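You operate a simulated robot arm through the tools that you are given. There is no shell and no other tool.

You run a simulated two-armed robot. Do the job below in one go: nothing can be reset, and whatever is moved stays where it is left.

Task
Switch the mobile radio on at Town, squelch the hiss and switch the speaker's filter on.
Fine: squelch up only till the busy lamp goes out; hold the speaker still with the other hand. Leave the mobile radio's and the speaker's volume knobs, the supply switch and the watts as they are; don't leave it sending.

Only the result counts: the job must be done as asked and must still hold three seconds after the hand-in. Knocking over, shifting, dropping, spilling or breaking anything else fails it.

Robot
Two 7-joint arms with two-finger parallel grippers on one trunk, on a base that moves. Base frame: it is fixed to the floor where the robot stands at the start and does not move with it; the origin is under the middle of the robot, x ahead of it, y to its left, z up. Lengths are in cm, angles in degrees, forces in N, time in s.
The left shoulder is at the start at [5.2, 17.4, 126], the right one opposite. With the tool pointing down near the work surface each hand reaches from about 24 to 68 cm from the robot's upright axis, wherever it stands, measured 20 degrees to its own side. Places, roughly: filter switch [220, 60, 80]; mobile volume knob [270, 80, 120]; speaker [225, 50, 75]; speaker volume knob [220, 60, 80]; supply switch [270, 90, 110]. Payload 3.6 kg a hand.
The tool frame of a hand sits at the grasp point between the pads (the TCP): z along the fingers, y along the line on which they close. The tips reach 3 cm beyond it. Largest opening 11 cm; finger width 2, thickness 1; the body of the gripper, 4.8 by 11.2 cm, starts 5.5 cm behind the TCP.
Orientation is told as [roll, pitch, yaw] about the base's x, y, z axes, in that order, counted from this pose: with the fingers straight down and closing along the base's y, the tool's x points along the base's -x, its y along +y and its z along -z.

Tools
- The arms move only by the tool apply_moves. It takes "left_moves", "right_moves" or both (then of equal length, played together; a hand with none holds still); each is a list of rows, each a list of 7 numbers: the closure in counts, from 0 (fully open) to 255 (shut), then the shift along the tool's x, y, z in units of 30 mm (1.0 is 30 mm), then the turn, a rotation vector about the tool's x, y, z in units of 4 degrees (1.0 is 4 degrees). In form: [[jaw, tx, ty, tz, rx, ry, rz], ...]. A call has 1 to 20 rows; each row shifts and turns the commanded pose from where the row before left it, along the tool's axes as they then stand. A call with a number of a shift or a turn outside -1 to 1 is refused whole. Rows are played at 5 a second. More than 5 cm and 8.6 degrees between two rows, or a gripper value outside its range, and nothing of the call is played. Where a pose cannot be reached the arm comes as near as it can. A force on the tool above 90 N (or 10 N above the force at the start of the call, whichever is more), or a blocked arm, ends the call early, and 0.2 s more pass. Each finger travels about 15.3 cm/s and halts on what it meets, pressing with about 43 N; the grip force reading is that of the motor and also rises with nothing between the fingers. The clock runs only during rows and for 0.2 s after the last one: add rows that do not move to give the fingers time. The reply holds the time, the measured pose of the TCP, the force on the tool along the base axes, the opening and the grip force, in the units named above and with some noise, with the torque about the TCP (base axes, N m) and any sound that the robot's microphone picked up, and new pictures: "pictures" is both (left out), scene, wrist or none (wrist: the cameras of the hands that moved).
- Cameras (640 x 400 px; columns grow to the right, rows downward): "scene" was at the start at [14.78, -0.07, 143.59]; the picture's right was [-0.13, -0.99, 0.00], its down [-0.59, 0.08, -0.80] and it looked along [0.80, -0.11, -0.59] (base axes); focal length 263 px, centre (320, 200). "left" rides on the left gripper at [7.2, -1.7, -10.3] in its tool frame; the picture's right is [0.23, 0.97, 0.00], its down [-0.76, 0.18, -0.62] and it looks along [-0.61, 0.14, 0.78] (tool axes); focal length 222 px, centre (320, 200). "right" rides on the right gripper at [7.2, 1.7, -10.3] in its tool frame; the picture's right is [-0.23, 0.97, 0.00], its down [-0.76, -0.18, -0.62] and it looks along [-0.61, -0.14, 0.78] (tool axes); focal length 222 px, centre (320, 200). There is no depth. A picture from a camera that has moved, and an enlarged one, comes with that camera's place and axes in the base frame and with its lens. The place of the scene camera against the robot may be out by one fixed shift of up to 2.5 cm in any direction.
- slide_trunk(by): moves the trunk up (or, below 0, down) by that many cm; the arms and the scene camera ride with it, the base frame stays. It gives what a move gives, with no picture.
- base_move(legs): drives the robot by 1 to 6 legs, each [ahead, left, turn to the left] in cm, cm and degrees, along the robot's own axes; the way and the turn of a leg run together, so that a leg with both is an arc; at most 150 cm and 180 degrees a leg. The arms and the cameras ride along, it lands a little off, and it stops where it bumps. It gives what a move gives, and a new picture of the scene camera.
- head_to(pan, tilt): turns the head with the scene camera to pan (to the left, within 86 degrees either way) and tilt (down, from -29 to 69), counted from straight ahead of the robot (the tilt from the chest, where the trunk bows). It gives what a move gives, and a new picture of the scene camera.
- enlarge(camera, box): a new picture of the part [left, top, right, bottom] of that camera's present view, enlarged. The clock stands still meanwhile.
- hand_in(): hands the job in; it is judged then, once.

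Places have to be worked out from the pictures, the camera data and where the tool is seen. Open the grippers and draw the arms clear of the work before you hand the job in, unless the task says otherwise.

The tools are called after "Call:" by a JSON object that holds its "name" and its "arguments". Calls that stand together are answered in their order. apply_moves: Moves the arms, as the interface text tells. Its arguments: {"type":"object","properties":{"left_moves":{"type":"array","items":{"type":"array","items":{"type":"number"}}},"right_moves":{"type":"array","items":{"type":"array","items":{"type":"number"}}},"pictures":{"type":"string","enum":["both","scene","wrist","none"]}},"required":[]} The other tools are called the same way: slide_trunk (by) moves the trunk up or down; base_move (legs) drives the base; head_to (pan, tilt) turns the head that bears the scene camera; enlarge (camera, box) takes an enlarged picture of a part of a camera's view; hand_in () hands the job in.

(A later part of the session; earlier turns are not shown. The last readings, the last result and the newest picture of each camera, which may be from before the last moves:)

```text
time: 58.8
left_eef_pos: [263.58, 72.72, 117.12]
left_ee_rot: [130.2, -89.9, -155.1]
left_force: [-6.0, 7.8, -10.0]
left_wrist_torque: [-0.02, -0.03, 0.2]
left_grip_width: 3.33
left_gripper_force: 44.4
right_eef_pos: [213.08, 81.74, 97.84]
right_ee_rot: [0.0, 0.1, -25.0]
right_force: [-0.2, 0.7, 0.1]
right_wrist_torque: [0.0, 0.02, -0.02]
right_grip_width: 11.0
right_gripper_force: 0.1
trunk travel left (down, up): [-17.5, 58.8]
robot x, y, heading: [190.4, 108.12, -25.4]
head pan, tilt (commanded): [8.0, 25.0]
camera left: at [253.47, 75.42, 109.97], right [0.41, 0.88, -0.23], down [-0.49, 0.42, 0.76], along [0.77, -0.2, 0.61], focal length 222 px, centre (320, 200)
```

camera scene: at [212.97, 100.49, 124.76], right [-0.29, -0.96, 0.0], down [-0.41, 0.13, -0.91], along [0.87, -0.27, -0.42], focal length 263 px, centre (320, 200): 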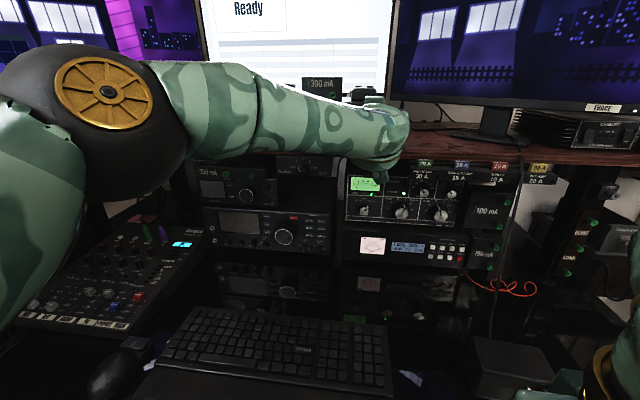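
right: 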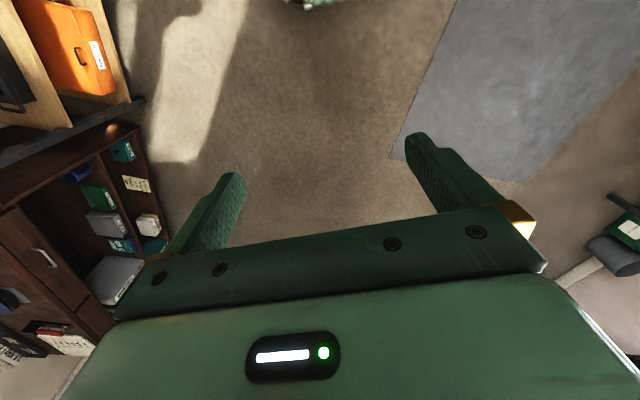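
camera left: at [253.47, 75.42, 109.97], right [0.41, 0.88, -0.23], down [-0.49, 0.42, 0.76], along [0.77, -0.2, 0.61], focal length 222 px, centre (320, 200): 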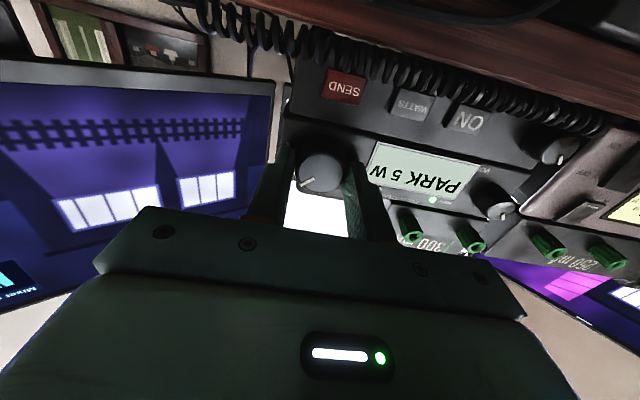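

Step 6 is "PARK" (names seem alphabetical: CLUB, LAKE, PARK…), so TOWN is likely further clockwise. Turning one more step.

Call:
{"name": "apply_moves", "arguments": {"left_moves": [[255, 0, 0, 0, 0, 0, 0.75], [255, 0, 0, 0, 0, 0, 0.75], [255, 0, 0, 0, 0, 0, 0.75], [255, 0, 0, 0, 0, 0, 0.75], [255, 0, 0, 0, 0, 0, 0.75], [255, 0, 0, 0, 0, 0, 0.75], [255, 0, 0, 0, 0, 0, 0.75], [255, 0, 0, 0, 0, 0, 0.75], [255, 0, 0, 0, 0, 0, 0.75], [255, 0, 0, 0, 0, 0, 0.75]], "pictures": "wrist"}}

```text
time: 61.0
left_eef_pos: [263.5, 72.54, 117.06]
left_ee_rot: [90.0, -60.0, -114.9]
left_force: [-7.0, 0.8, -10.9]
left_wrist_torque: [0.43, 1.01, 0.45]
left_grip_width: 3.32
left_gripper_force: 44.9
right_eef_pos: [212.93, 81.68, 97.85]
right_ee_rot: [0.1, 0.2, -25.0]
right_force: [0.5, 0.3, -0.3]
right_wrist_torque: [0.02, -0.02, -0.03]
right_grip_width: 11.0
right_gripper_force: 0.0
trunk travel left (down, up): [-17.5, 58.8]
robot x, y, heading: [190.38, 107.92, -25.1]
head pan, tilt (commanded): [8.0, 25.0]
camera left: at [255.04, 78.8, 110.07], right [0.4, 0.87, 0.29], down [-0.66, 0.05, 0.75], along [0.63, -0.49, 0.6], focal length 222 px, centre (320, 200)
```

left: 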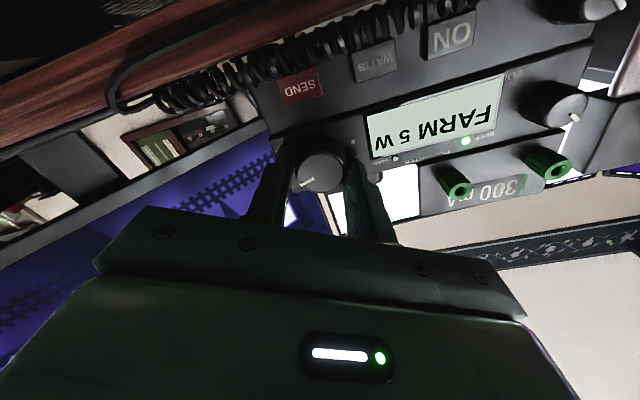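

"FARM" at step 7. I'll regrip once more and try the last clockwise step.

Call:
{"name": "apply_moves", "arguments": {"left_moves": [[150, 0, 0, 0, 0, 0, 0], [150, 0, 0, 0, 0, 0, 0], [150, 0, 0, 0, 0, 0, -1], [150, 0, 0, 0, 0, 0, -1], [150, 0, 0, 0, 0, 0, -1], [150, 0, 0, 0, 0, 0, -1], [150, 0, 0, 0, 0, 0, -1], [150, 0, 0, 0, 0, 0, -1], [150, 0, 0, 0, 0, 0, -1], [150, 0, 0, 0, 0, 0, -1], [150, 0, 0, 0, 0, 0, -1], [150, 0, 0, 0, 0, 0, -1], [150, 0, 0, 0, 0, 0, -1], [150, 0, 0, 0, 0, 0, -1], [150, 0, 0, 0, 0, 0, -1], [150, 0, 0, 0, 0, 0, -1], [150, 0, 0, 0, 0, 0, -1], [255, 0, 0, 0, 0, 0, 0], [255, 0, 0, 0, 0, 0, 0]], "pictures": "none"}}

Call:
{"name": "apply_moves", "arguments": {"left_moves": [[255, 0, 0, 0, 0, 0, 0.75], [255, 0, 0, 0, 0, 0, 0.75], [255, 0, 0, 0, 0, 0, 0.75], [255, 0, 0, 0, 0, 0, 0.75], [255, 0, 0, 0, 0, 0, 0.75], [255, 0, 0, 0, 0, 0, 0.75], [255, 0, 0, 0, 0, 0, 0.75], [255, 0, 0, 0, 0, 0, 0.75], [255, 0, 0, 0, 0, 0, 0.75], [255, 0, 0, 0, 0, 0, 0.75]], "pictures": "wrist"}}

```text
time: 65.0
left_eef_pos: [263.58, 72.76, 117.12]
left_ee_rot: [-90.0, -59.9, 65.1]
left_force: [-2.5, 6.9, -7.4]
left_wrist_torque: [0.01, -0.01, 0.4]
left_grip_width: 3.28
left_gripper_force: 45.1
right_eef_pos: [213.03, 81.83, 97.89]
right_ee_rot: [0.0, 0.0, -25.0]
right_force: [0.2, 0.5, -0.8]
right_wrist_torque: [-0.01, 0.01, 0.0]
right_grip_width: 10.98
right_gripper_force: 0.0
trunk travel left (down, up): [-17.5, 58.8]
robot x, y, heading: [190.39, 108.39, -25.2]
head pan, tilt (commanded): [8.0, 25.0]
```

```text
time: 67.2
left_eef_pos: [263.5, 72.61, 117.1]
left_ee_rot: [99.7, -89.8, -124.6]
left_force: [-10.3, 9.6, -16.9]
left_wrist_torque: [0.38, 0.81, 0.17]
left_grip_width: 3.31
left_gripper_force: 45.0
right_eef_pos: [212.94, 81.79, 97.77]
right_ee_rot: [0.0, 0.1, -25.0]
right_force: [1.4, -0.2, 0.1]
right_wrist_torque: [0.0, 0.01, -0.02]
right_grip_width: 10.99
right_gripper_force: 0.1
trunk travel left (down, up): [-17.5, 58.8]
robot x, y, heading: [190.36, 108.01, -25.2]
head pan, tilt (commanded): [8.0, 25.0]
camera left: at [253.46, 75.45, 109.93], right [0.41, 0.88, -0.23], down [-0.49, 0.42, 0.76], along [0.77, -0.2, 0.61], focal length 222 px, centre (320, 200)
```

left: 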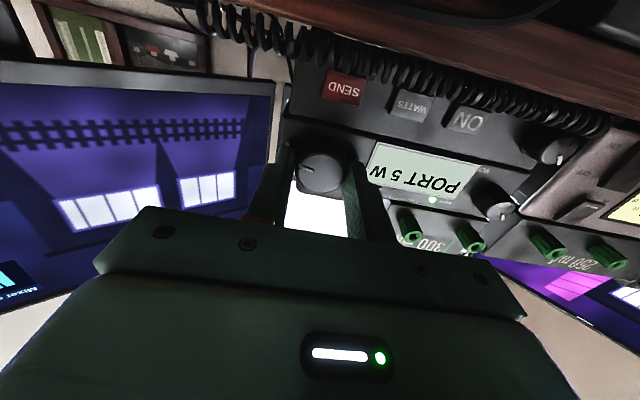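

"PORT" is step 8, so TOWN must be among steps 1–3. I'll back the tips off 5 mm, turn the open hand to +45°, regrip and then turn counter-clockwise in bigger sweeps.

Call:
{"name": "apply_moves", "arguments": {"left_moves": [[165, 0, 0, 0, 0, 0, 0], [165, 0, 0, 0, 0, 0, 0], [165, 0, 0, -0.17, 0, 0, 0], [165, 0, 0, 0, 0, 0, 1], [165, 0, 0, 0, 0, 0, 1], [165, 0, 0, 0, 0, 0, 1], [165, 0, 0, 0, 0, 0, 1], [165, 0, 0, 0, 0, 0, 1], [165, 0, 0, 0, 0, 0, 1], [165, 0, 0, 0, 0, 0, 1], [165, 0, 0, 0, 0, 0, 1], [165, 0, 0, 0, 0, 0, 1], [165, 0, 0, 0, 0, 0, 1], [165, 0, 0, 0, 0, 0, 1], [165, 0, 0, 0, 0, 0, 0.25], [255, 0, 0, 0, 0, 0, 0], [255, 0, 0, 0, 0, 0, 0]], "pictures": "wrist"}}

```text
time: 70.8
left_eef_pos: [262.89, 72.72, 117.06]
left_ee_rot: [89.9, -45.0, -114.9]
left_force: [-6.6, -0.3, -9.0]
left_wrist_torque: [0.05, 0.02, -0.33]
left_grip_width: 3.22
left_gripper_force: 44.9
right_eef_pos: [212.98, 81.8, 97.79]
right_ee_rot: [0.1, 0.1, -25.1]
right_force: [0.0, 0.0, -0.8]
right_wrist_torque: [0.01, 0.01, -0.03]
right_grip_width: 11.0
right_gripper_force: 0.1
trunk travel left (down, up): [-17.5, 58.8]
robot x, y, heading: [190.02, 108.52, -25.1]
head pan, tilt (commanded): [8.0, 25.0]
camera left: at [255.26, 80.64, 110.8], right [0.36, 0.77, 0.53], down [-0.74, -0.11, 0.66], along [0.57, -0.63, 0.53], focal length 222 px, centre (320, 200)
```

left: 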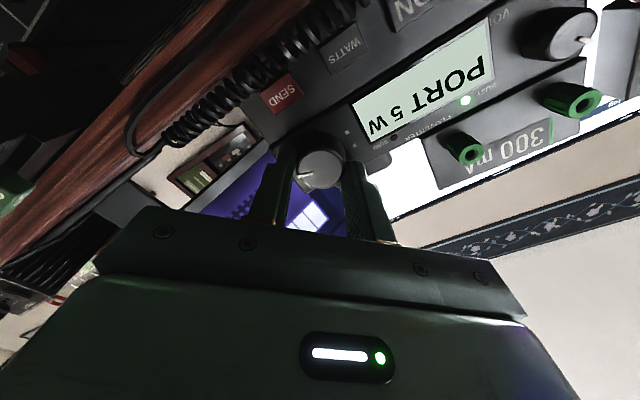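

Still on PORT with a firm grip. Turning counter-clockwise 90° (three steps).

Call:
{"name": "apply_moves", "arguments": {"left_moves": [[255, 0, 0, 0, 0, 0, -1], [255, 0, 0, 0, 0, 0, -1], [255, 0, 0, 0, 0, 0, -1], [255, 0, 0, 0, 0, 0, -1], [255, 0, 0, 0, 0, 0, -1], [255, 0, 0, 0, 0, 0, -1], [255, 0, 0, 0, 0, 0, -1], [255, 0, 0, 0, 0, 0, -1], [255, 0, 0, 0, 0, 0, -1], [255, 0, 0, 0, 0, 0, -1], [255, 0, 0, 0, 0, 0, -1], [255, 0, 0, 0, 0, 0, -1], [255, 0, 0, 0, 0, 0, -1], [255, 0, 0, 0, 0, 0, -1], [255, 0, 0, 0, 0, 0, -1], [255, 0, 0, 0, 0, 0, -1], [255, 0, 0, 0, 0, 0, -1], [255, 0, 0, 0, 0, 0, -1], [255, 0, 0, 0, 0, 0, -1], [255, 0, 0, 0, 0, 0, -1]], "pictures": "wrist"}}

Call:
{"name": "apply_moves", "arguments": {"left_moves": [[255, 0, 0, 0, 0, 0, -0.8], [255, 0, 0, 0, 0, 0, -0.8], [255, 0, 0, 0, 0, 0, -0.9], [255, 0, 0, 0, 0, 0, 0]], "pictures": "wrist"}}

```text
time: 75.0
left_eef_pos: [263.02, 73.0, 117.16]
left_ee_rot: [-89.9, -54.8, 65.2]
left_force: [-16.2, 15.6, -24.9]
left_wrist_torque: [0.33, 0.6, 0.38]
left_grip_width: 3.21
left_gripper_force: 45.0
right_eef_pos: [213.02, 81.9, 97.88]
right_ee_rot: [0.0, 0.2, -25.1]
right_force: [0.0, 0.2, 0.3]
right_wrist_torque: [-0.02, 0.01, 0.04]
right_grip_width: 11.0
right_gripper_force: 0.0
trunk travel left (down, up): [-17.5, 58.8]
robot x, y, heading: [190.18, 107.97, -25.1]
head pan, tilt (commanded): [8.0, 25.0]
camera left: at [251.4, 72.23, 112.22], right [0.28, 0.6, -0.75], down [-0.32, 0.79, 0.52], along [0.91, 0.1, 0.41], focal length 222 px, centre (320, 200)
```

left: 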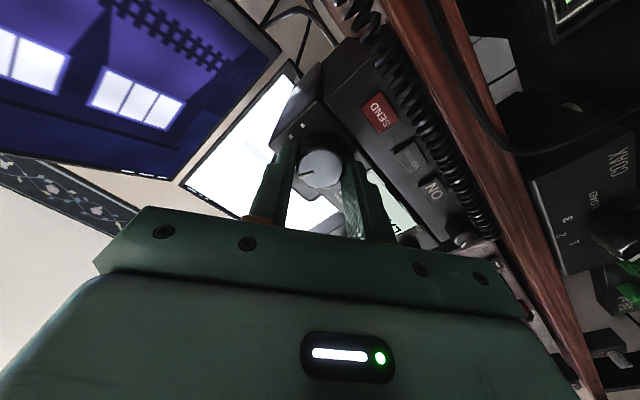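

```text
time: 76.0
left_eef_pos: [263.11, 72.96, 117.08]
left_ee_rot: [-89.9, -44.8, 65.2]
left_force: [-15.3, 17.9, -27.1]
left_wrist_torque: [0.34, 0.57, 0.7]
left_grip_width: 3.23
left_gripper_force: 45.1
right_eef_pos: [212.96, 82.01, 97.87]
right_ee_rot: [0.0, 0.2, -25.0]
right_force: [-0.8, 0.3, 0.3]
right_wrist_torque: [0.01, 0.02, -0.01]
right_grip_width: 11.01
right_gripper_force: 0.0
trunk travel left (down, up): [-17.5, 58.8]
robot x, y, heading: [190.03, 108.23, -24.9]
head pan, tilt (commanded): [8.0, 25.0]
camera left: at [251.1, 71.57, 113.23], right [0.22, 0.48, -0.85], down [-0.29, 0.86, 0.41], along [0.93, 0.15, 0.33], focal length 222 px, centre (320, 200)
```

left: 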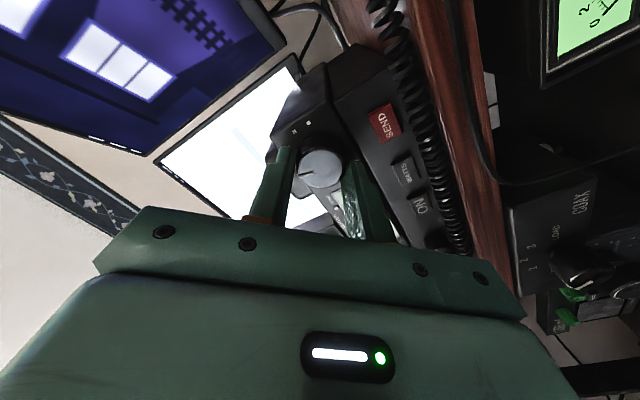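

Three steps back; side force has built up to ~27 N downward, telling me the knob centre is slightly below my hand's axis. I'll release, lower 2.5 mm, swing back to +45° and regrip.

Call:
{"name": "apply_moves", "arguments": {"left_moves": [[165, 0, 0, 0, 0, 0, 0], [165, 0, 0, 0, 0, 0, 0], [165, 0.06, 0.06, 0, 0, 0, 0], [165, 0, 0, 0, 0, 0, 1], [165, 0, 0, 0, 0, 0, 1], [165, 0, 0, 0, 0, 0, 1], [165, 0, 0, 0, 0, 0, 1], [165, 0, 0, 0, 0, 0, 1], [165, 0, 0, 0, 0, 0, 1], [165, 0, 0, 0, 0, 0, 1], [165, 0, 0, 0, 0, 0, 1], [165, 0, 0, 0, 0, 0, 1], [165, 0, 0, 0, 0, 0, 1], [165, 0, 0, 0, 0, 0, 1], [165, 0, 0, 0, 0, 0, 0.25]], "pictures": "wrist"}}

Call:
{"name": "enlarge", "arguments": {"camera": "left", "box": [200, 60, 520, 260]}}

```text
time: 79.2
left_eef_pos: [263.03, 72.82, 116.93]
left_ee_rot: [132.4, -89.9, -157.2]
left_force: [-0.1, 0.3, -0.2]
left_wrist_torque: [-0.01, 0.01, 0.03]
left_grip_width: 3.89
left_gripper_force: 0.0
right_eef_pos: [213.05, 81.76, 97.86]
right_ee_rot: [0.1, 0.2, -25.1]
right_force: [0.3, -1.0, -0.1]
right_wrist_torque: [0.0, -0.01, 0.02]
right_grip_width: 10.99
right_gripper_force: 0.1
trunk travel left (down, up): [-17.5, 58.8]
robot x, y, heading: [190.18, 108.32, -25.2]
head pan, tilt (commanded): [8.0, 25.0]
camera left: at [252.97, 75.69, 109.72], right [0.41, 0.88, -0.23], down [-0.49, 0.42, 0.76], along [0.77, -0.2, 0.61], focal length 222 px, centre (320, 200)
```

left: 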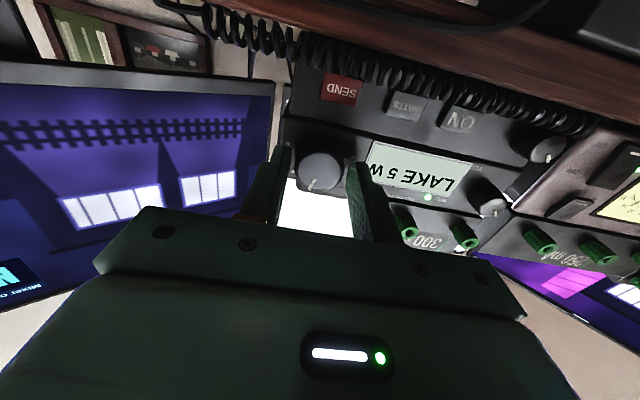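

```text
2.00 times, centred on (360, 160) of left
camera zoom: at [252.97, 75.69, 109.72], right [0.41, 0.88, -0.23], down [-0.49, 0.42, 0.76], along [0.77, -0.2, 0.61], focal length 444 px, centre (240, 280)
```

zoom: 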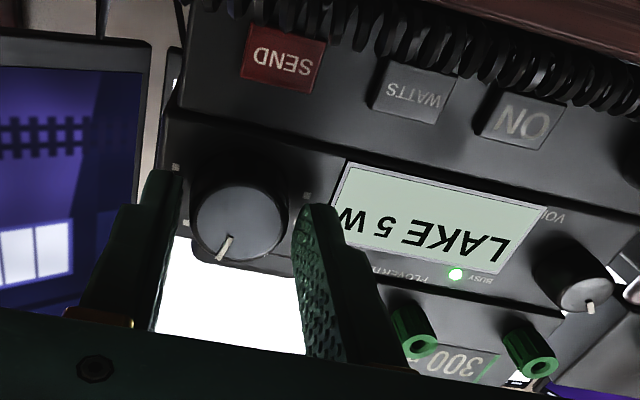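

Knob now on LAKE (step 5) and radio hasn't moved; TCP matches the knob centre. Swinging to +45°, gripping, then turning counter-clockwise 60° to step 3.

Call:
{"name": "apply_moves", "arguments": {"left_moves": [[165, 0, 0, 0, 0, 0, 1], [165, 0, 0, 0, 0, 0, 1], [165, 0, 0, 0, 0, 0, 1], [165, 0, 0, 0, 0, 0, 1], [165, 0, 0, 0, 0, 0, 1], [165, 0, 0, 0, 0, 0, 1], [165, 0, 0, 0, 0, 0, 1], [165, 0, 0, 0, 0, 0, 1], [165, 0, 0, 0, 0, 0, 1], [165, 0, 0, 0, 0, 0, 1], [165, 0, 0, 0, 0, 0, 1], [165, 0, 0, 0, 0, 0, 0.25], [255, 0, 0, 0, 0, 0, 0], [255, 0, 0, 0, 0, 0, 0]], "pictures": "none"}}

Call:
{"name": "apply_moves", "arguments": {"left_moves": [[255, 0, 0, 0, 0, 0, -1], [255, 0, 0, 0, 0, 0, -1], [255, 0, 0, 0, 0, 0, -1], [255, 0, 0, 0, 0, 0, -1], [255, 0, 0, 0, 0, 0, -1], [255, 0, 0, 0, 0, 0, -1], [255, 0, 0, 0, 0, 0, -1], [255, 0, 0, 0, 0, 0, -1], [255, 0, 0, 0, 0, 0, -1], [255, 0, 0, 0, 0, 0, -1], [255, 0, 0, 0, 0, 0, -1], [255, 0, 0, 0, 0, 0, -1], [255, 0, 0, 0, 0, 0, -1], [255, 0, 0, 0, 0, 0, -1], [255, 0, 0, 0, 0, 0, -1], [255, 0, 0, 0, 0, 0, 0]], "pictures": "wrist"}}

```text
time: 82.2
left_eef_pos: [262.92, 72.92, 116.85]
left_ee_rot: [90.2, -45.0, -115.0]
left_force: [-1.2, -0.6, -0.9]
left_wrist_torque: [0.01, 0.08, 0.05]
left_grip_width: 3.26
left_gripper_force: 44.9
right_eef_pos: [212.96, 81.75, 97.89]
right_ee_rot: [0.1, 0.1, -25.1]
right_force: [0.8, 0.6, -0.6]
right_wrist_torque: [-0.01, -0.03, -0.01]
right_grip_width: 10.99
right_gripper_force: 0.0
trunk travel left (down, up): [-17.5, 58.8]
robot x, y, heading: [190.2, 108.12, -25.2]
head pan, tilt (commanded): [8.0, 25.0]
```

```text
time: 85.6
left_eef_pos: [262.9, 72.81, 116.92]
left_ee_rot: [-90.1, -74.8, 65.3]
left_force: [-4.5, 0.8, -7.1]
left_wrist_torque: [0.03, 0.05, 0.04]
left_grip_width: 3.25
left_gripper_force: 44.6
right_eef_pos: [212.96, 81.83, 97.91]
right_ee_rot: [0.1, 0.1, -25.0]
right_force: [-0.2, -0.8, 0.3]
right_wrist_torque: [-0.02, 0.0, 0.03]
right_grip_width: 11.01
right_gripper_force: 0.1
trunk travel left (down, up): [-17.5, 58.8]
robot x, y, heading: [189.85, 107.94, -25.1]
head pan, tilt (commanded): [8.0, 25.0]
camera left: at [252.19, 73.99, 110.42], right [0.37, 0.8, -0.47], down [-0.41, 0.6, 0.69], along [0.83, -0.06, 0.55], focal length 222 px, centre (320, 200)
```

left: 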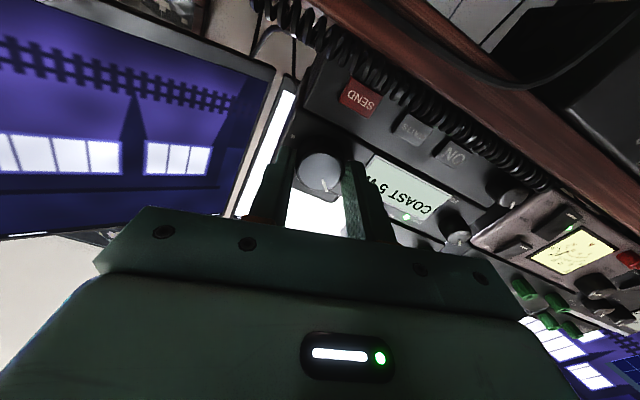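

Step 3 is "COAST" and the side load is now small. Turning one more step counter-clockwise.

Call:
{"name": "apply_moves", "arguments": {"left_moves": [[255, 0, 0, 0, 0, 0, -0.75], [255, 0, 0, 0, 0, 0, -0.75], [255, 0, 0, 0, 0, 0, -0.75], [255, 0, 0, 0, 0, 0, -0.75], [255, 0, 0, 0, 0, 0, -0.75], [255, 0, 0, 0, 0, 0, -0.75], [255, 0, 0, 0, 0, 0, -0.75], [255, 0, 0, 0, 0, 0, -0.75], [255, 0, 0, 0, 0, 0, -0.75], [255, 0, 0, 0, 0, 0, -0.75], [255, 0, 0, 0, 0, 0, 0]], "pictures": "wrist"}}

Call:
{"name": "enlarge", "arguments": {"camera": "left", "box": [260, 100, 480, 260]}}

```text
time: 88.0
left_eef_pos: [262.92, 72.91, 116.85]
left_ee_rot: [-90.0, -45.0, 65.2]
left_force: [-8.9, 7.5, -12.0]
left_wrist_torque: [0.24, 0.5, -0.05]
left_grip_width: 3.23
left_gripper_force: 45.2
right_eef_pos: [213.02, 81.89, 97.86]
right_ee_rot: [0.1, 0.0, -25.1]
right_force: [-0.2, 0.1, 0.4]
right_wrist_torque: [0.0, 0.0, 0.0]
right_grip_width: 11.02
right_gripper_force: 0.2
trunk travel left (down, up): [-17.5, 58.8]
robot x, y, heading: [190.28, 108.34, -25.1]
head pan, tilt (commanded): [8.0, 25.0]
camera left: at [251.02, 71.46, 113.05], right [0.22, 0.48, -0.85], down [-0.29, 0.86, 0.41], along [0.93, 0.15, 0.33], focal length 222 px, centre (320, 200)
```

left: 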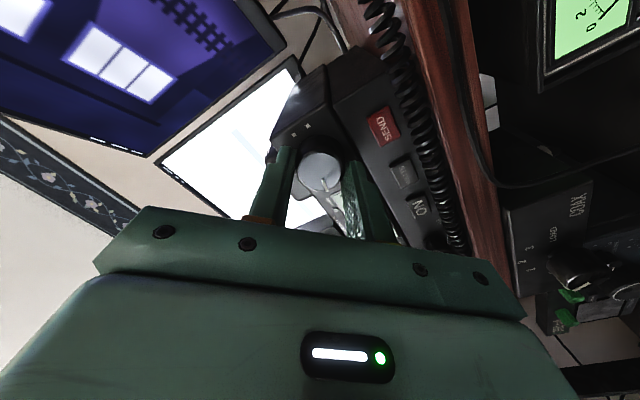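

```text
2.50 times, centred on (370, 180) of left
camera zoom: at [251.02, 71.46, 113.05], right [0.22, 0.48, -0.85], down [-0.29, 0.86, 0.41], along [0.93, 0.15, 0.33], focal length 555 px, centre (195, 250)
```

zoom: 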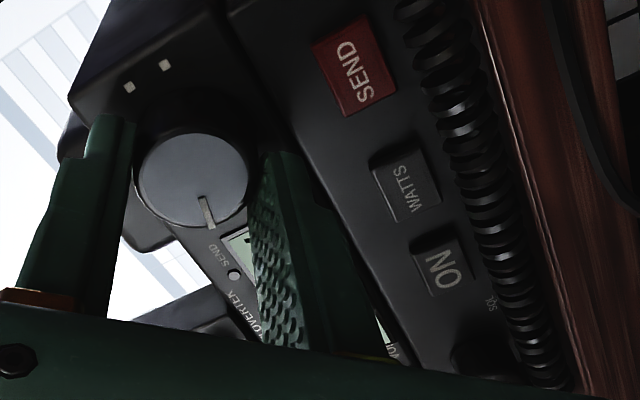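

The display is hidden by the finger at this tilt. I'll release and swing the hand back to level to read it.

Call:
{"name": "apply_moves", "arguments": {"left_moves": [[165, 0, 0, 0, 0, 0, 0], [165, 0, 0, 0, 0, 0, 0], [165, 0, 0, 0, 0, 0, 1], [165, 0, 0, 0, 0, 0, 1], [165, 0, 0, 0, 0, 0, 1], [165, 0, 0, 0, 0, 0, 1], [165, 0, 0, 0, 0, 0, 1], [165, 0, 0, 0, 0, 0, 1], [165, 0, 0, 0, 0, 0, 1], [165, 0, 0, 0, 0, 0, 1], [165, 0, 0, 0, 0, 0, 1], [165, 0, 0, 0, 0, 0, 1], [165, 0, 0, 0, 0, 0, 1], [165, 0, 0, 0, 0, 0, 0.25]], "pictures": "wrist"}}

Call:
{"name": "enlarge", "arguments": {"camera": "left", "box": [200, 60, 520, 260]}}

```text
time: 91.0
left_eef_pos: [262.96, 72.87, 116.9]
left_ee_rot: [146.9, -90.0, -171.7]
left_force: [-0.1, 0.6, -0.3]
left_wrist_torque: [0.0, 0.0, -0.02]
left_grip_width: 3.88
left_gripper_force: 0.1
right_eef_pos: [212.94, 81.72, 97.75]
right_ee_rot: [0.1, 0.1, -25.1]
right_force: [0.5, -0.8, 0.7]
right_wrist_torque: [0.02, -0.03, -0.01]
right_grip_width: 11.01
right_gripper_force: 0.1
trunk travel left (down, up): [-17.5, 58.8]
robot x, y, heading: [190.24, 108.4, -25.3]
head pan, tilt (commanded): [8.0, 25.0]
camera left: at [252.93, 75.62, 109.76], right [0.41, 0.88, -0.23], down [-0.49, 0.42, 0.76], along [0.77, -0.2, 0.61], focal length 222 px, centre (320, 200)
```

left: 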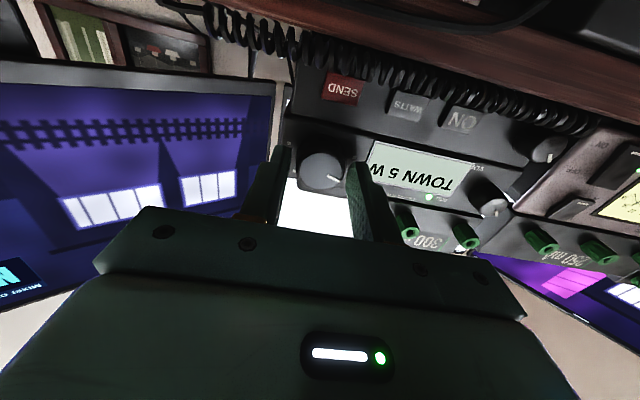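

```text
2.00 times, centred on (360, 160) of left
camera zoom: at [252.93, 75.62, 109.76], right [0.41, 0.88, -0.23], down [-0.49, 0.42, 0.76], along [0.77, -0.2, 0.61], focal length 444 px, centre (240, 280)
```

zoom: 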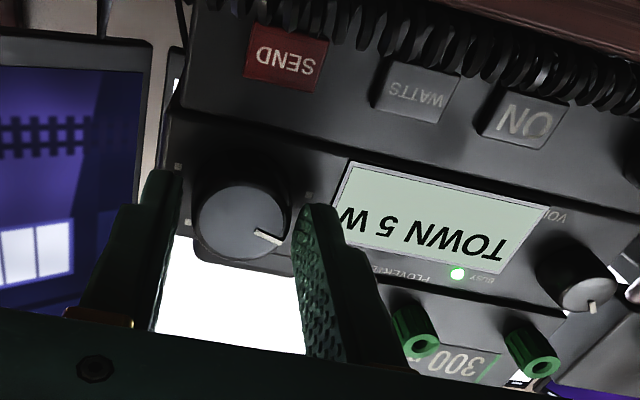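

"TOWN 5 W" – channel set, BUSY still lit. Now I withdraw from the knob straight back and shift the base 5 cm left for the SQL knob.

Call:
{"name": "apply_moves", "arguments": {"left_moves": [[150, 0, 0, -0.3, 0, 0, 0], [150, 0, 0, -0.6, 0, 0, 0], [150, 0, 0, -0.7, 0, 0, 0], [150, 0, 0, -0.7, 0, 0, 0]], "pictures": "none"}}

Call:
{"name": "base_move", "arguments": {"legs": [[0, 5, 0]]}}

```text
time: 92.0
left_eef_pos: [256.72, 75.82, 116.91]
left_ee_rot: [167.3, -89.9, 167.9]
left_force: [0.0, -0.1, -0.2]
left_wrist_torque: [-0.03, 0.03, 0.0]
left_grip_width: 4.54
left_gripper_force: 0.0
right_eef_pos: [212.88, 81.83, 97.79]
right_ee_rot: [0.0, 0.1, -25.1]
right_force: [-0.8, -0.2, 0.2]
right_wrist_torque: [0.02, 0.0, -0.02]
right_grip_width: 11.0
right_gripper_force: 0.1
trunk travel left (down, up): [-17.5, 58.8]
robot x, y, heading: [190.07, 108.38, -24.8]
head pan, tilt (commanded): [8.0, 25.0]
```

```text
time: 92.9
left_eef_pos: [259.02, 80.61, 116.89]
left_ee_rot: [-128.9, -89.9, 104.2]
left_force: [0.4, -0.2, 0.1]
left_wrist_torque: [0.02, 0.0, -0.02]
left_grip_width: 4.55
left_gripper_force: 0.1
right_eef_pos: [215.29, 86.59, 97.88]
right_ee_rot: [-0.1, 0.1, -24.9]
right_force: [-0.2, 0.6, 0.5]
right_wrist_torque: [-0.03, 0.03, -0.03]
right_grip_width: 10.99
right_gripper_force: 0.2
trunk travel left (down, up): [-17.5, 58.8]
robot x, y, heading: [192.47, 112.67, -25.0]
head pan, tilt (commanded): [8.0, 25.0]
camera scene: at [214.96, 105.33, 124.81], right [-0.29, -0.96, 0.0], down [-0.41, 0.12, -0.91], along [0.87, -0.27, -0.42], focal length 263 px, centre (320, 200)
```

scene: 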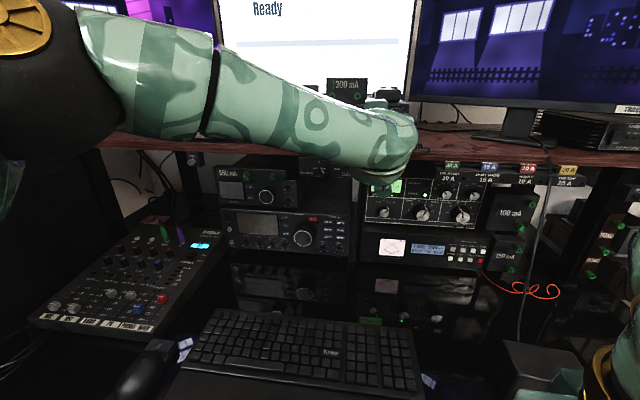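

Moving left 7.5 cm and down 4.2 cm to stand in front of the SQL knob, fingers opened to ~3.2 cm.

Call:
{"name": "apply_moves", "arguments": {"left_moves": [[180, 0.35, 0.62, 0, 0, 0, 0], [180, 0.35, 0.62, 0, 0, 0, 0], [180, 0.35, 0.62, 0, 0, 0, 0], [180, 0.35, 0.62, 0, 0, 0, 0], [180, 0, 0, 0, 0, 0, 0]]}}

Call:
{"name": "enlarge", "arguments": {"camera": "left", "box": [220, 60, 460, 210]}}

Call:
{"name": "enlarge", "arguments": {"camera": "scene", "box": [310, 60, 430, 150]}}

```text
time: 94.1
left_eef_pos: [262.19, 87.11, 112.78]
left_ee_rot: [-0.5, -89.9, -24.0]
left_force: [-0.8, -0.4, -0.4]
left_wrist_torque: [-0.03, 0.01, -0.01]
left_grip_width: 3.22
left_gripper_force: 0.0
right_eef_pos: [215.26, 86.35, 97.81]
right_ee_rot: [0.1, 0.2, -24.9]
right_force: [-0.4, -0.3, 0.0]
right_wrist_torque: [-0.01, 0.03, 0.04]
right_grip_width: 11.01
right_gripper_force: 0.0
trunk travel left (down, up): [-17.5, 58.8]
robot x, y, heading: [192.41, 112.36, -25.2]
head pan, tilt (commanded): [8.0, 25.0]
camera scene: at [214.88, 105.16, 124.81], right [-0.29, -0.96, 0.0], down [-0.4, 0.12, -0.91], along [0.87, -0.26, -0.42], focal length 263 px, centre (320, 200)
camera left: at [252.04, 89.77, 105.58], right [0.4, 0.89, -0.23], down [-0.49, 0.42, 0.76], along [0.77, -0.2, 0.61], focal length 222 px, centre (320, 200)
```

scene: 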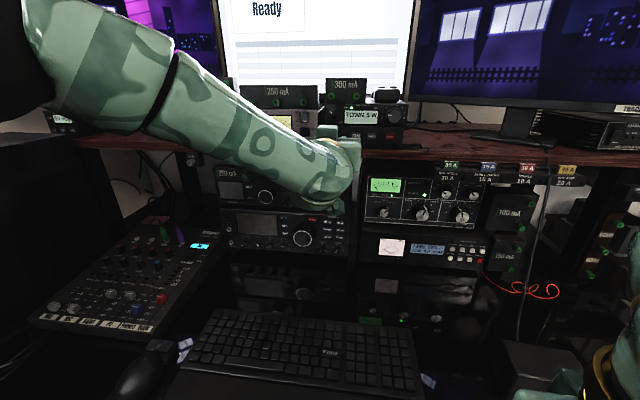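
left: 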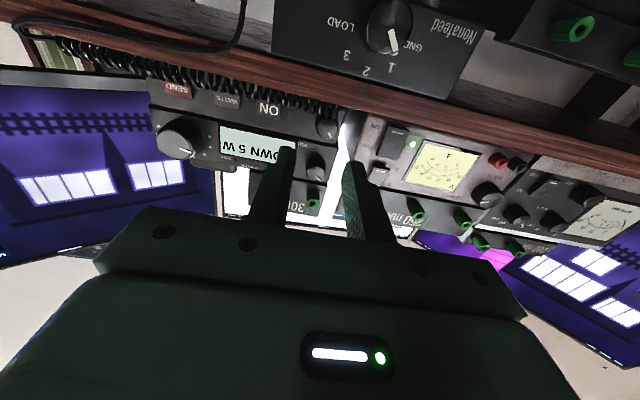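

```text
2.67 times, centred on (340, 135) of left
camera zoom: at [252.04, 89.77, 105.58], right [0.4, 0.89, -0.23], down [-0.49, 0.42, 0.76], along [0.77, -0.2, 0.61], focal length 592 px, centre (267, 373)
```

zoom: 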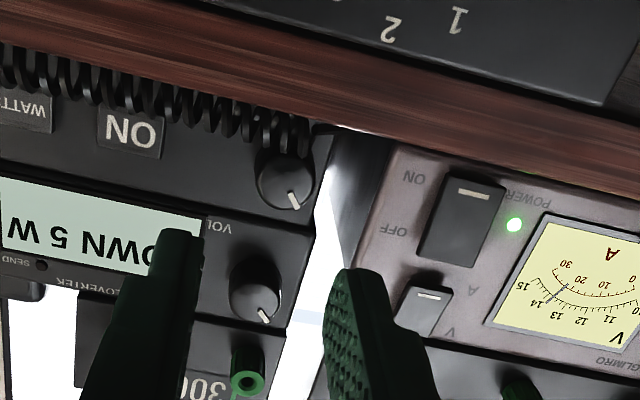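

```text
4.44 times, centred on (370, 105) of scene
camera zoom: at [214.88, 105.16, 124.81], right [-0.29, -0.96, 0.0], down [-0.4, 0.12, -0.91], along [0.87, -0.26, -0.42], focal length 1170 px, centre (98, 622)
```

zoom: 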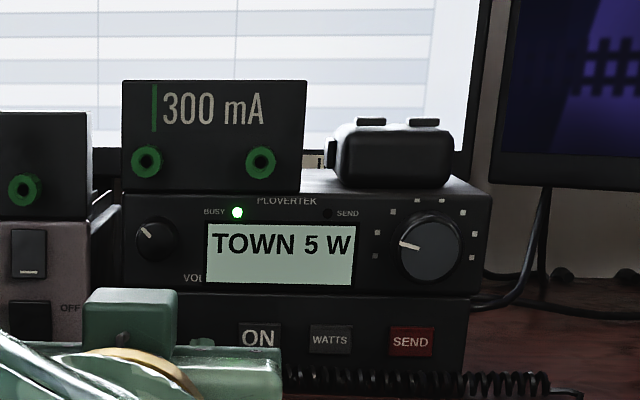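

SQL knob front is at L≈190.0, Z≈112.5, F≈209.4 and the scene camera sees BUSY and the display past my hand. I'll line up 4 mm above its centre (to stay clear of the coiled cord), and advance 5 cm.

Call:
{"name": "apply_moves", "arguments": {"left_moves": [[180, -0.04, 0.07, 0.2, 0, 0, 0], [180, 0, 0, 0.5, 0, 0, 0], [180, 0, 0, 0.5, 0, 0, 0], [180, 0, 0, 0.5, 0, 0, 0], [180, 0, 0, 0, 0, 0, 0]], "pictures": "wrist"}}

Call:
{"name": "enlarge", "arguments": {"camera": "left", "box": [220, 90, 460, 240]}}

Call:
{"name": "enlarge", "arguments": {"camera": "scene", "box": [310, 60, 430, 150]}}

```text
time: 95.3
left_eef_pos: [266.93, 85.09, 112.82]
left_ee_rot: [-169.5, -90.0, 144.9]
left_force: [-0.2, -0.4, 0.4]
left_wrist_torque: [0.01, -0.03, -0.04]
left_grip_width: 3.21
left_gripper_force: 0.0
right_eef_pos: [215.11, 86.31, 97.8]
right_ee_rot: [0.1, 0.1, -25.0]
right_force: [-1.1, -0.4, -0.3]
right_wrist_torque: [0.0, -0.02, 0.0]
right_grip_width: 10.99
right_gripper_force: 0.0
trunk travel left (down, up): [-17.5, 58.8]
robot x, y, heading: [192.56, 112.83, -24.8]
head pan, tilt (commanded): [8.0, 25.0]
camera left: at [256.8, 87.89, 105.58], right [0.41, 0.88, -0.23], down [-0.49, 0.42, 0.76], along [0.77, -0.2, 0.61], focal length 222 px, centre (320, 200)
```

left: 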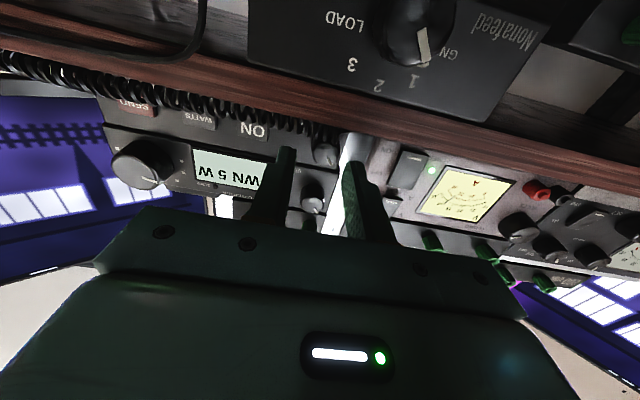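

```text
2.67 times, centred on (340, 165) of left
camera zoom: at [256.8, 87.89, 105.58], right [0.41, 0.88, -0.23], down [-0.49, 0.42, 0.76], along [0.77, -0.2, 0.61], focal length 592 px, centre (267, 293)
```

zoom: 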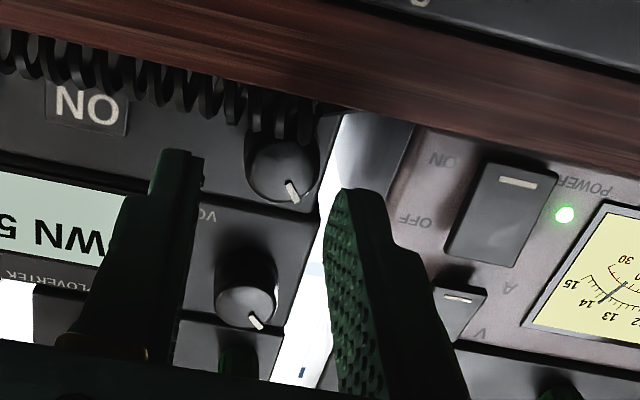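

```text
4.44 times, centred on (370, 105) of scene
camera zoom: at [214.86, 105.17, 124.82], right [-0.29, -0.96, 0.0], down [-0.4, 0.12, -0.91], along [0.87, -0.26, -0.42], focal length 1170 px, centre (98, 622)
```

zoom: 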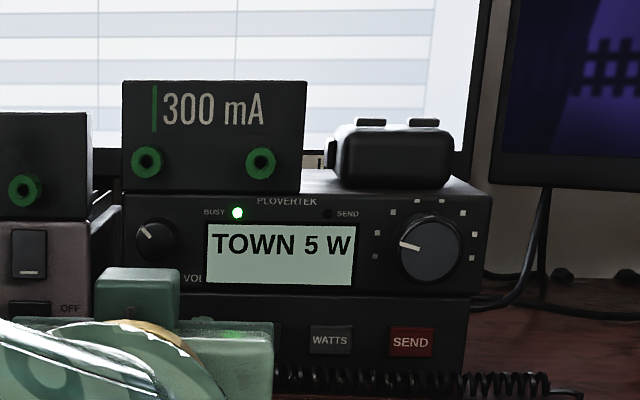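

The fingers line up either side of the SQL knob. Going 1.6 cm deeper and 2 mm left to straddle it.

Call:
{"name": "apply_moves", "arguments": {"left_moves": [[180, 0, 0.06, 0, 0, 0, 0], [185, 0, 0, 0.2, 0, 0, 0], [190, 0, 0, 0.2, 0, 0, 0], [190, 0, 0, 0.15, 0, 0, 0]], "pictures": "wrist"}}

Call:
{"name": "enlarge", "arguments": {"camera": "left", "box": [220, 90, 460, 240]}}

```text
time: 96.3
left_eef_pos: [268.51, 84.56, 112.77]
left_ee_rot: [-142.4, -89.9, 117.8]
left_force: [-0.1, 0.5, -1.2]
left_wrist_torque: [-0.03, -0.03, 0.03]
left_grip_width: 2.82
left_gripper_force: 0.0
right_eef_pos: [215.23, 86.39, 97.84]
right_ee_rot: [0.1, 0.0, -25.0]
right_force: [-0.7, -0.6, -0.1]
right_wrist_torque: [0.01, -0.03, -0.01]
right_grip_width: 11.02
right_gripper_force: 0.0
trunk travel left (down, up): [-17.5, 58.8]
robot x, y, heading: [192.41, 112.9, -24.9]
head pan, tilt (commanded): [8.0, 25.0]
camera left: at [258.43, 87.32, 105.5], right [0.41, 0.88, -0.23], down [-0.49, 0.42, 0.76], along [0.77, -0.2, 0.61], focal length 222 px, centre (320, 200)
```

left: 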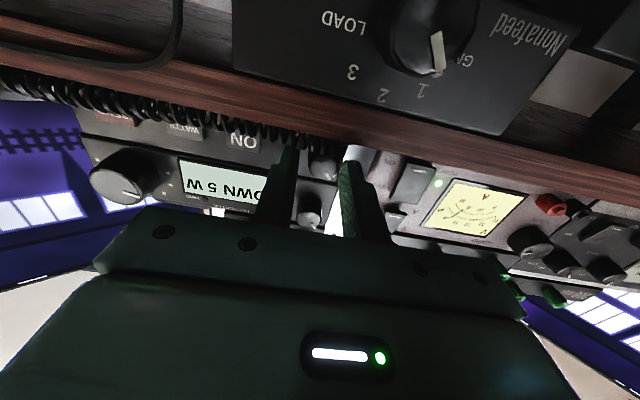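

```text
2.67 times, centred on (340, 165) of left
camera zoom: at [258.43, 87.32, 105.5], right [0.41, 0.88, -0.23], down [-0.49, 0.42, 0.76], along [0.77, -0.2, 0.61], focal length 592 px, centre (267, 293)
```

zoom: 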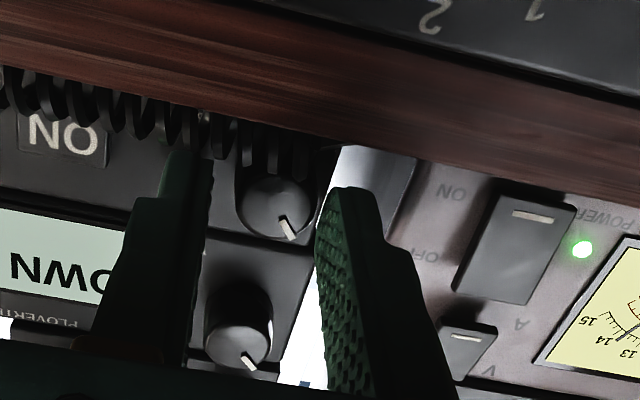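

Tips straddle the SQL knob at proper depth with ~1 mm offset. Closing on it now.

Call:
{"name": "apply_moves", "arguments": {"left_moves": [[195, 0, 0.03, 0, 0, 0, 0], [255, 0, 0, 0, 0, 0, 0], [255, 0, 0, 0, 0, 0, 0]], "pictures": "wrist"}}

Call:
{"name": "enlarge", "arguments": {"camera": "left", "box": [220, 90, 460, 240]}}

Call:
{"name": "enlarge", "arguments": {"camera": "scene", "box": [310, 60, 430, 150]}}

```text
time: 97.1
left_eef_pos: [268.5, 84.75, 112.69]
left_ee_rot: [-171.8, -89.9, 147.1]
left_force: [2.6, 1.7, 0.1]
left_wrist_torque: [-0.11, -0.2, 0.04]
left_grip_width: 1.97
left_gripper_force: 45.2
right_eef_pos: [215.09, 86.41, 97.82]
right_ee_rot: [0.1, 0.1, -25.0]
right_force: [-0.4, -0.8, -0.3]
right_wrist_torque: [0.01, 0.02, 0.0]
right_grip_width: 10.99
right_gripper_force: 0.0
trunk travel left (down, up): [-17.5, 58.8]
robot x, y, heading: [191.73, 112.77, -25.1]
head pan, tilt (commanded): [8.0, 25.0]
camera left: at [258.47, 87.48, 105.57], right [0.41, 0.89, -0.23], down [-0.49, 0.42, 0.76], along [0.77, -0.2, 0.61], focal length 222 px, centre (320, 200)
```

left: 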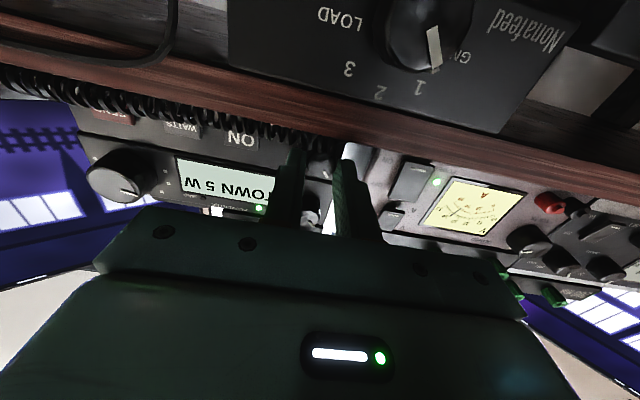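

```text
2.67 times, centred on (340, 165) of left
camera zoom: at [258.47, 87.48, 105.57], right [0.41, 0.89, -0.23], down [-0.49, 0.42, 0.76], along [0.77, -0.2, 0.61], focal length 592 px, centre (267, 293)
```

zoom: 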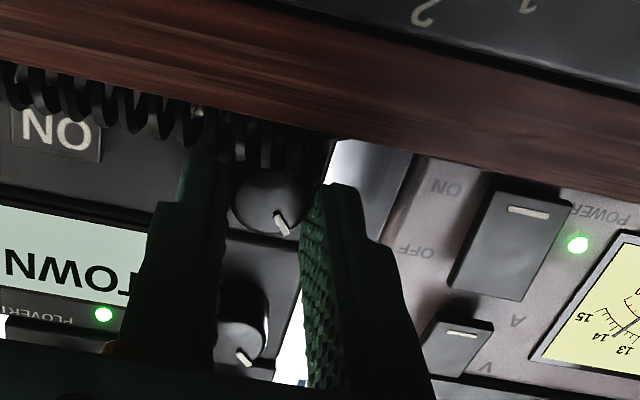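

```text
4.44 times, centred on (370, 105) of scene
camera zoom: at [214.91, 105.19, 124.81], right [-0.29, -0.96, 0.0], down [-0.4, 0.12, -0.91], along [0.87, -0.26, -0.42], focal length 1170 px, centre (98, 622)
```

zoom: 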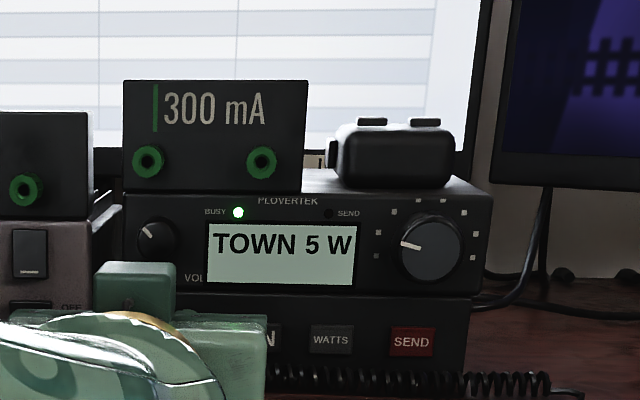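

SQL knob held (1.97 cm). Turning clockwise in small steps and checking the BUSY lamp.

Call:
{"name": "apply_moves", "arguments": {"left_moves": [[255, 0, -0.003, 0, 0, 0, 0.5], [255, 0, -0.003, 0, 0, 0, 0.5], [255, 0, -0.003, 0, 0, 0, 0.5], [255, 0, 0, 0, 0, 0, 0]], "pictures": "none"}}

Call:
{"name": "enlarge", "arguments": {"camera": "scene", "box": [310, 60, 430, 150]}}

Call:
{"name": "enlarge", "arguments": {"camera": "left", "box": [220, 90, 460, 240]}}

```text
time: 98.1
left_eef_pos: [268.45, 84.68, 112.8]
left_ee_rot: [90.7, -84.0, -115.5]
left_force: [6.1, -1.5, 3.9]
left_wrist_torque: [-0.07, -0.19, 0.04]
left_grip_width: 1.99
left_gripper_force: 44.6
right_eef_pos: [215.27, 86.3, 97.81]
right_ee_rot: [0.0, 0.1, -25.0]
right_force: [-1.1, 0.3, 0.1]
right_wrist_torque: [-0.01, -0.05, 0.0]
right_grip_width: 10.99
right_gripper_force: 0.1
trunk travel left (down, up): [-17.5, 58.8]
robot x, y, heading: [192.65, 112.75, -24.8]
head pan, tilt (commanded): [8.0, 25.0]
```

```text
4.44 times, centred on (370, 105) of scene
camera zoom: at [214.95, 105.14, 124.8], right [-0.29, -0.96, 0.0], down [-0.41, 0.12, -0.91], along [0.87, -0.26, -0.42], focal length 1170 px, centre (98, 622)
```

zoom: 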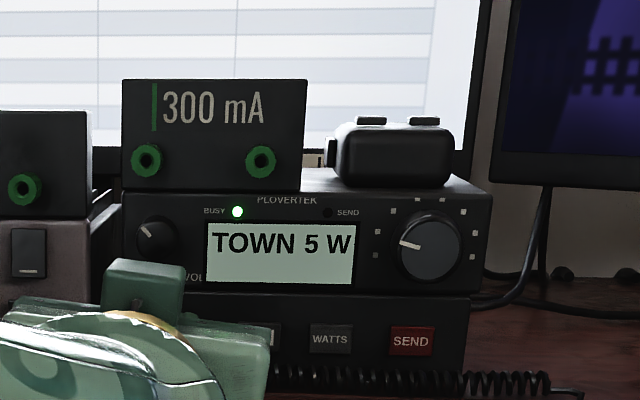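

```text
2.67 times, centred on (340, 165) of left
camera zoom: at [258.78, 88.15, 105.43], right [0.41, 0.9, -0.12], down [-0.53, 0.35, 0.78], along [0.74, -0.26, 0.62], focal length 592 px, centre (267, 293)
```

zoom: 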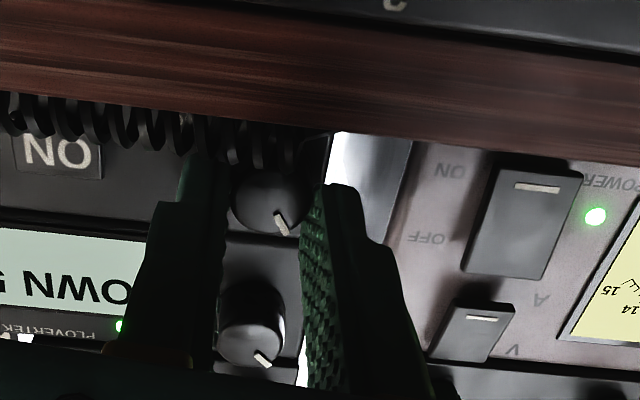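

The knob follows the hand (6° so far), BUSY still on. Another 6°.

Call:
{"name": "apply_moves", "arguments": {"left_moves": [[255, 0, -0.003, 0, 0, 0, 0.5], [255, 0, -0.003, 0, 0, 0, 0.5], [255, 0, -0.003, 0, 0, 0, 0.5], [255, 0, 0, 0, 0, 0, 0]], "pictures": "none"}}

Call:
{"name": "enlarge", "arguments": {"camera": "scene", "box": [310, 60, 430, 150]}}

Call:
{"name": "apply_moves", "arguments": {"left_moves": [[255, 0, -0.003, 0, 0, 0, 0.5], [255, 0, -0.003, 0, 0, 0, 0.5], [255, 0, -0.003, 0, 0, 0, 0.5], [255, 0, 0, 0, 0, 0, 0]], "pictures": "none"}}

Call:
{"name": "enlarge", "arguments": {"camera": "scene", "box": [310, 60, 430, 150]}}

```text
time: 99.1
left_eef_pos: [268.4, 84.76, 112.71]
left_ee_rot: [90.4, -78.0, -115.2]
left_force: [13.2, -5.6, 10.0]
left_wrist_torque: [-0.13, -0.28, -0.01]
left_grip_width: 1.97
left_gripper_force: 44.6
right_eef_pos: [215.28, 86.26, 97.71]
right_ee_rot: [0.1, 0.0, -25.0]
right_force: [-0.3, 0.3, 0.9]
right_wrist_torque: [-0.02, -0.02, -0.04]
right_grip_width: 11.04
right_gripper_force: 0.1
trunk travel left (down, up): [-17.5, 58.8]
robot x, y, heading: [192.09, 112.47, -24.9]
head pan, tilt (commanded): [8.0, 25.0]
```

```text
4.44 times, centred on (370, 105) of scene
camera zoom: at [214.98, 105.09, 124.8], right [-0.29, -0.96, 0.0], down [-0.41, 0.12, -0.91], along [0.87, -0.26, -0.42], focal length 1170 px, centre (98, 622)
```

zoom: 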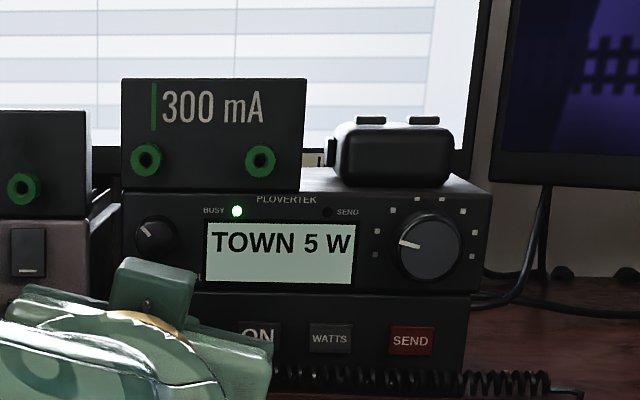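

```text
time: 100.1
left_eef_pos: [268.57, 84.75, 112.66]
left_ee_rot: [90.1, -71.9, -114.9]
left_force: [8.7, -4.5, 8.6]
left_wrist_torque: [-0.11, -0.29, -0.04]
left_grip_width: 1.99
left_gripper_force: 44.6
right_eef_pos: [215.22, 86.37, 97.74]
right_ee_rot: [0.2, 0.2, -25.1]
right_force: [0.4, 0.6, 0.3]
right_wrist_torque: [0.0, 0.0, 0.03]
right_grip_width: 11.0
right_gripper_force: 0.0
trunk travel left (down, up): [-17.5, 58.8]
robot x, y, heading: [192.37, 112.84, -25.1]
head pan, tilt (commanded): [8.0, 25.0]
```

```text
4.44 times, centred on (370, 105) of scene
camera zoom: at [214.91, 105.14, 124.81], right [-0.29, -0.96, 0.0], down [-0.4, 0.12, -0.91], along [0.87, -0.26, -0.42], focal length 1170 px, centre (98, 622)
```

zoom: 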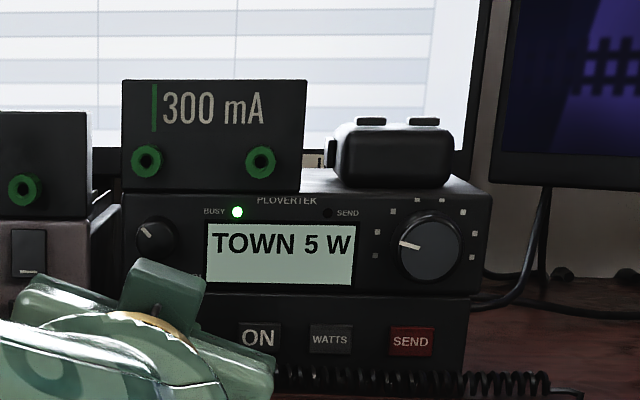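

18° turned, BUSY still on. Two more 6° steps with checks.

Call:
{"name": "apply_moves", "arguments": {"left_moves": [[255, 0, -0.003, 0, 0, 0, 0.5], [255, 0, -0.003, 0, 0, 0, 0.5], [255, 0, -0.003, 0, 0, 0, 0.5], [255, 0, 0, 0, 0, 0, 0]], "pictures": "none"}}

Call:
{"name": "enlarge", "arguments": {"camera": "scene", "box": [310, 60, 430, 150]}}

Call:
{"name": "enlarge", "arguments": {"camera": "left", "box": [220, 90, 460, 240]}}

```text
time: 101.1
left_eef_pos: [268.43, 84.62, 112.62]
left_ee_rot: [90.2, -65.8, -114.9]
left_force: [10.9, -7.5, 11.9]
left_wrist_torque: [-0.09, -0.26, -0.04]
left_grip_width: 1.95
left_gripper_force: 45.4
right_eef_pos: [215.16, 86.34, 97.82]
right_ee_rot: [0.1, 0.1, -25.1]
right_force: [0.2, -0.3, -0.2]
right_wrist_torque: [-0.01, 0.0, 0.04]
right_grip_width: 10.98
right_gripper_force: 0.1
trunk travel left (down, up): [-17.5, 58.8]
robot x, y, heading: [192.57, 112.98, -25.2]
head pan, tilt (commanded): [8.0, 25.0]
```

```text
4.44 times, centred on (370, 105) of scene
camera zoom: at [214.93, 105.08, 124.81], right [-0.29, -0.96, 0.0], down [-0.41, 0.12, -0.91], along [0.87, -0.26, -0.42], focal length 1170 px, centre (98, 622)
```

zoom: 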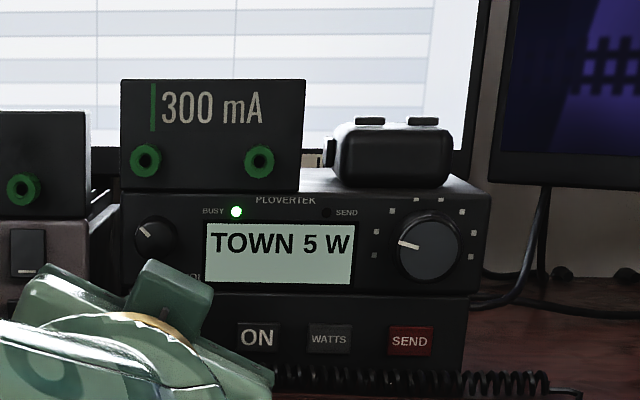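

```text
2.67 times, centred on (340, 165) of left
camera zoom: at [259.7, 90.17, 105.47], right [0.41, 0.89, 0.19], down [-0.63, 0.13, 0.77], along [0.66, -0.43, 0.61], focal length 592 px, centre (267, 293)
```

zoom: 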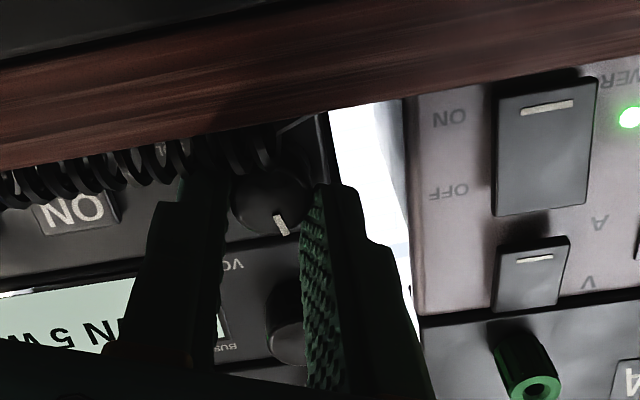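

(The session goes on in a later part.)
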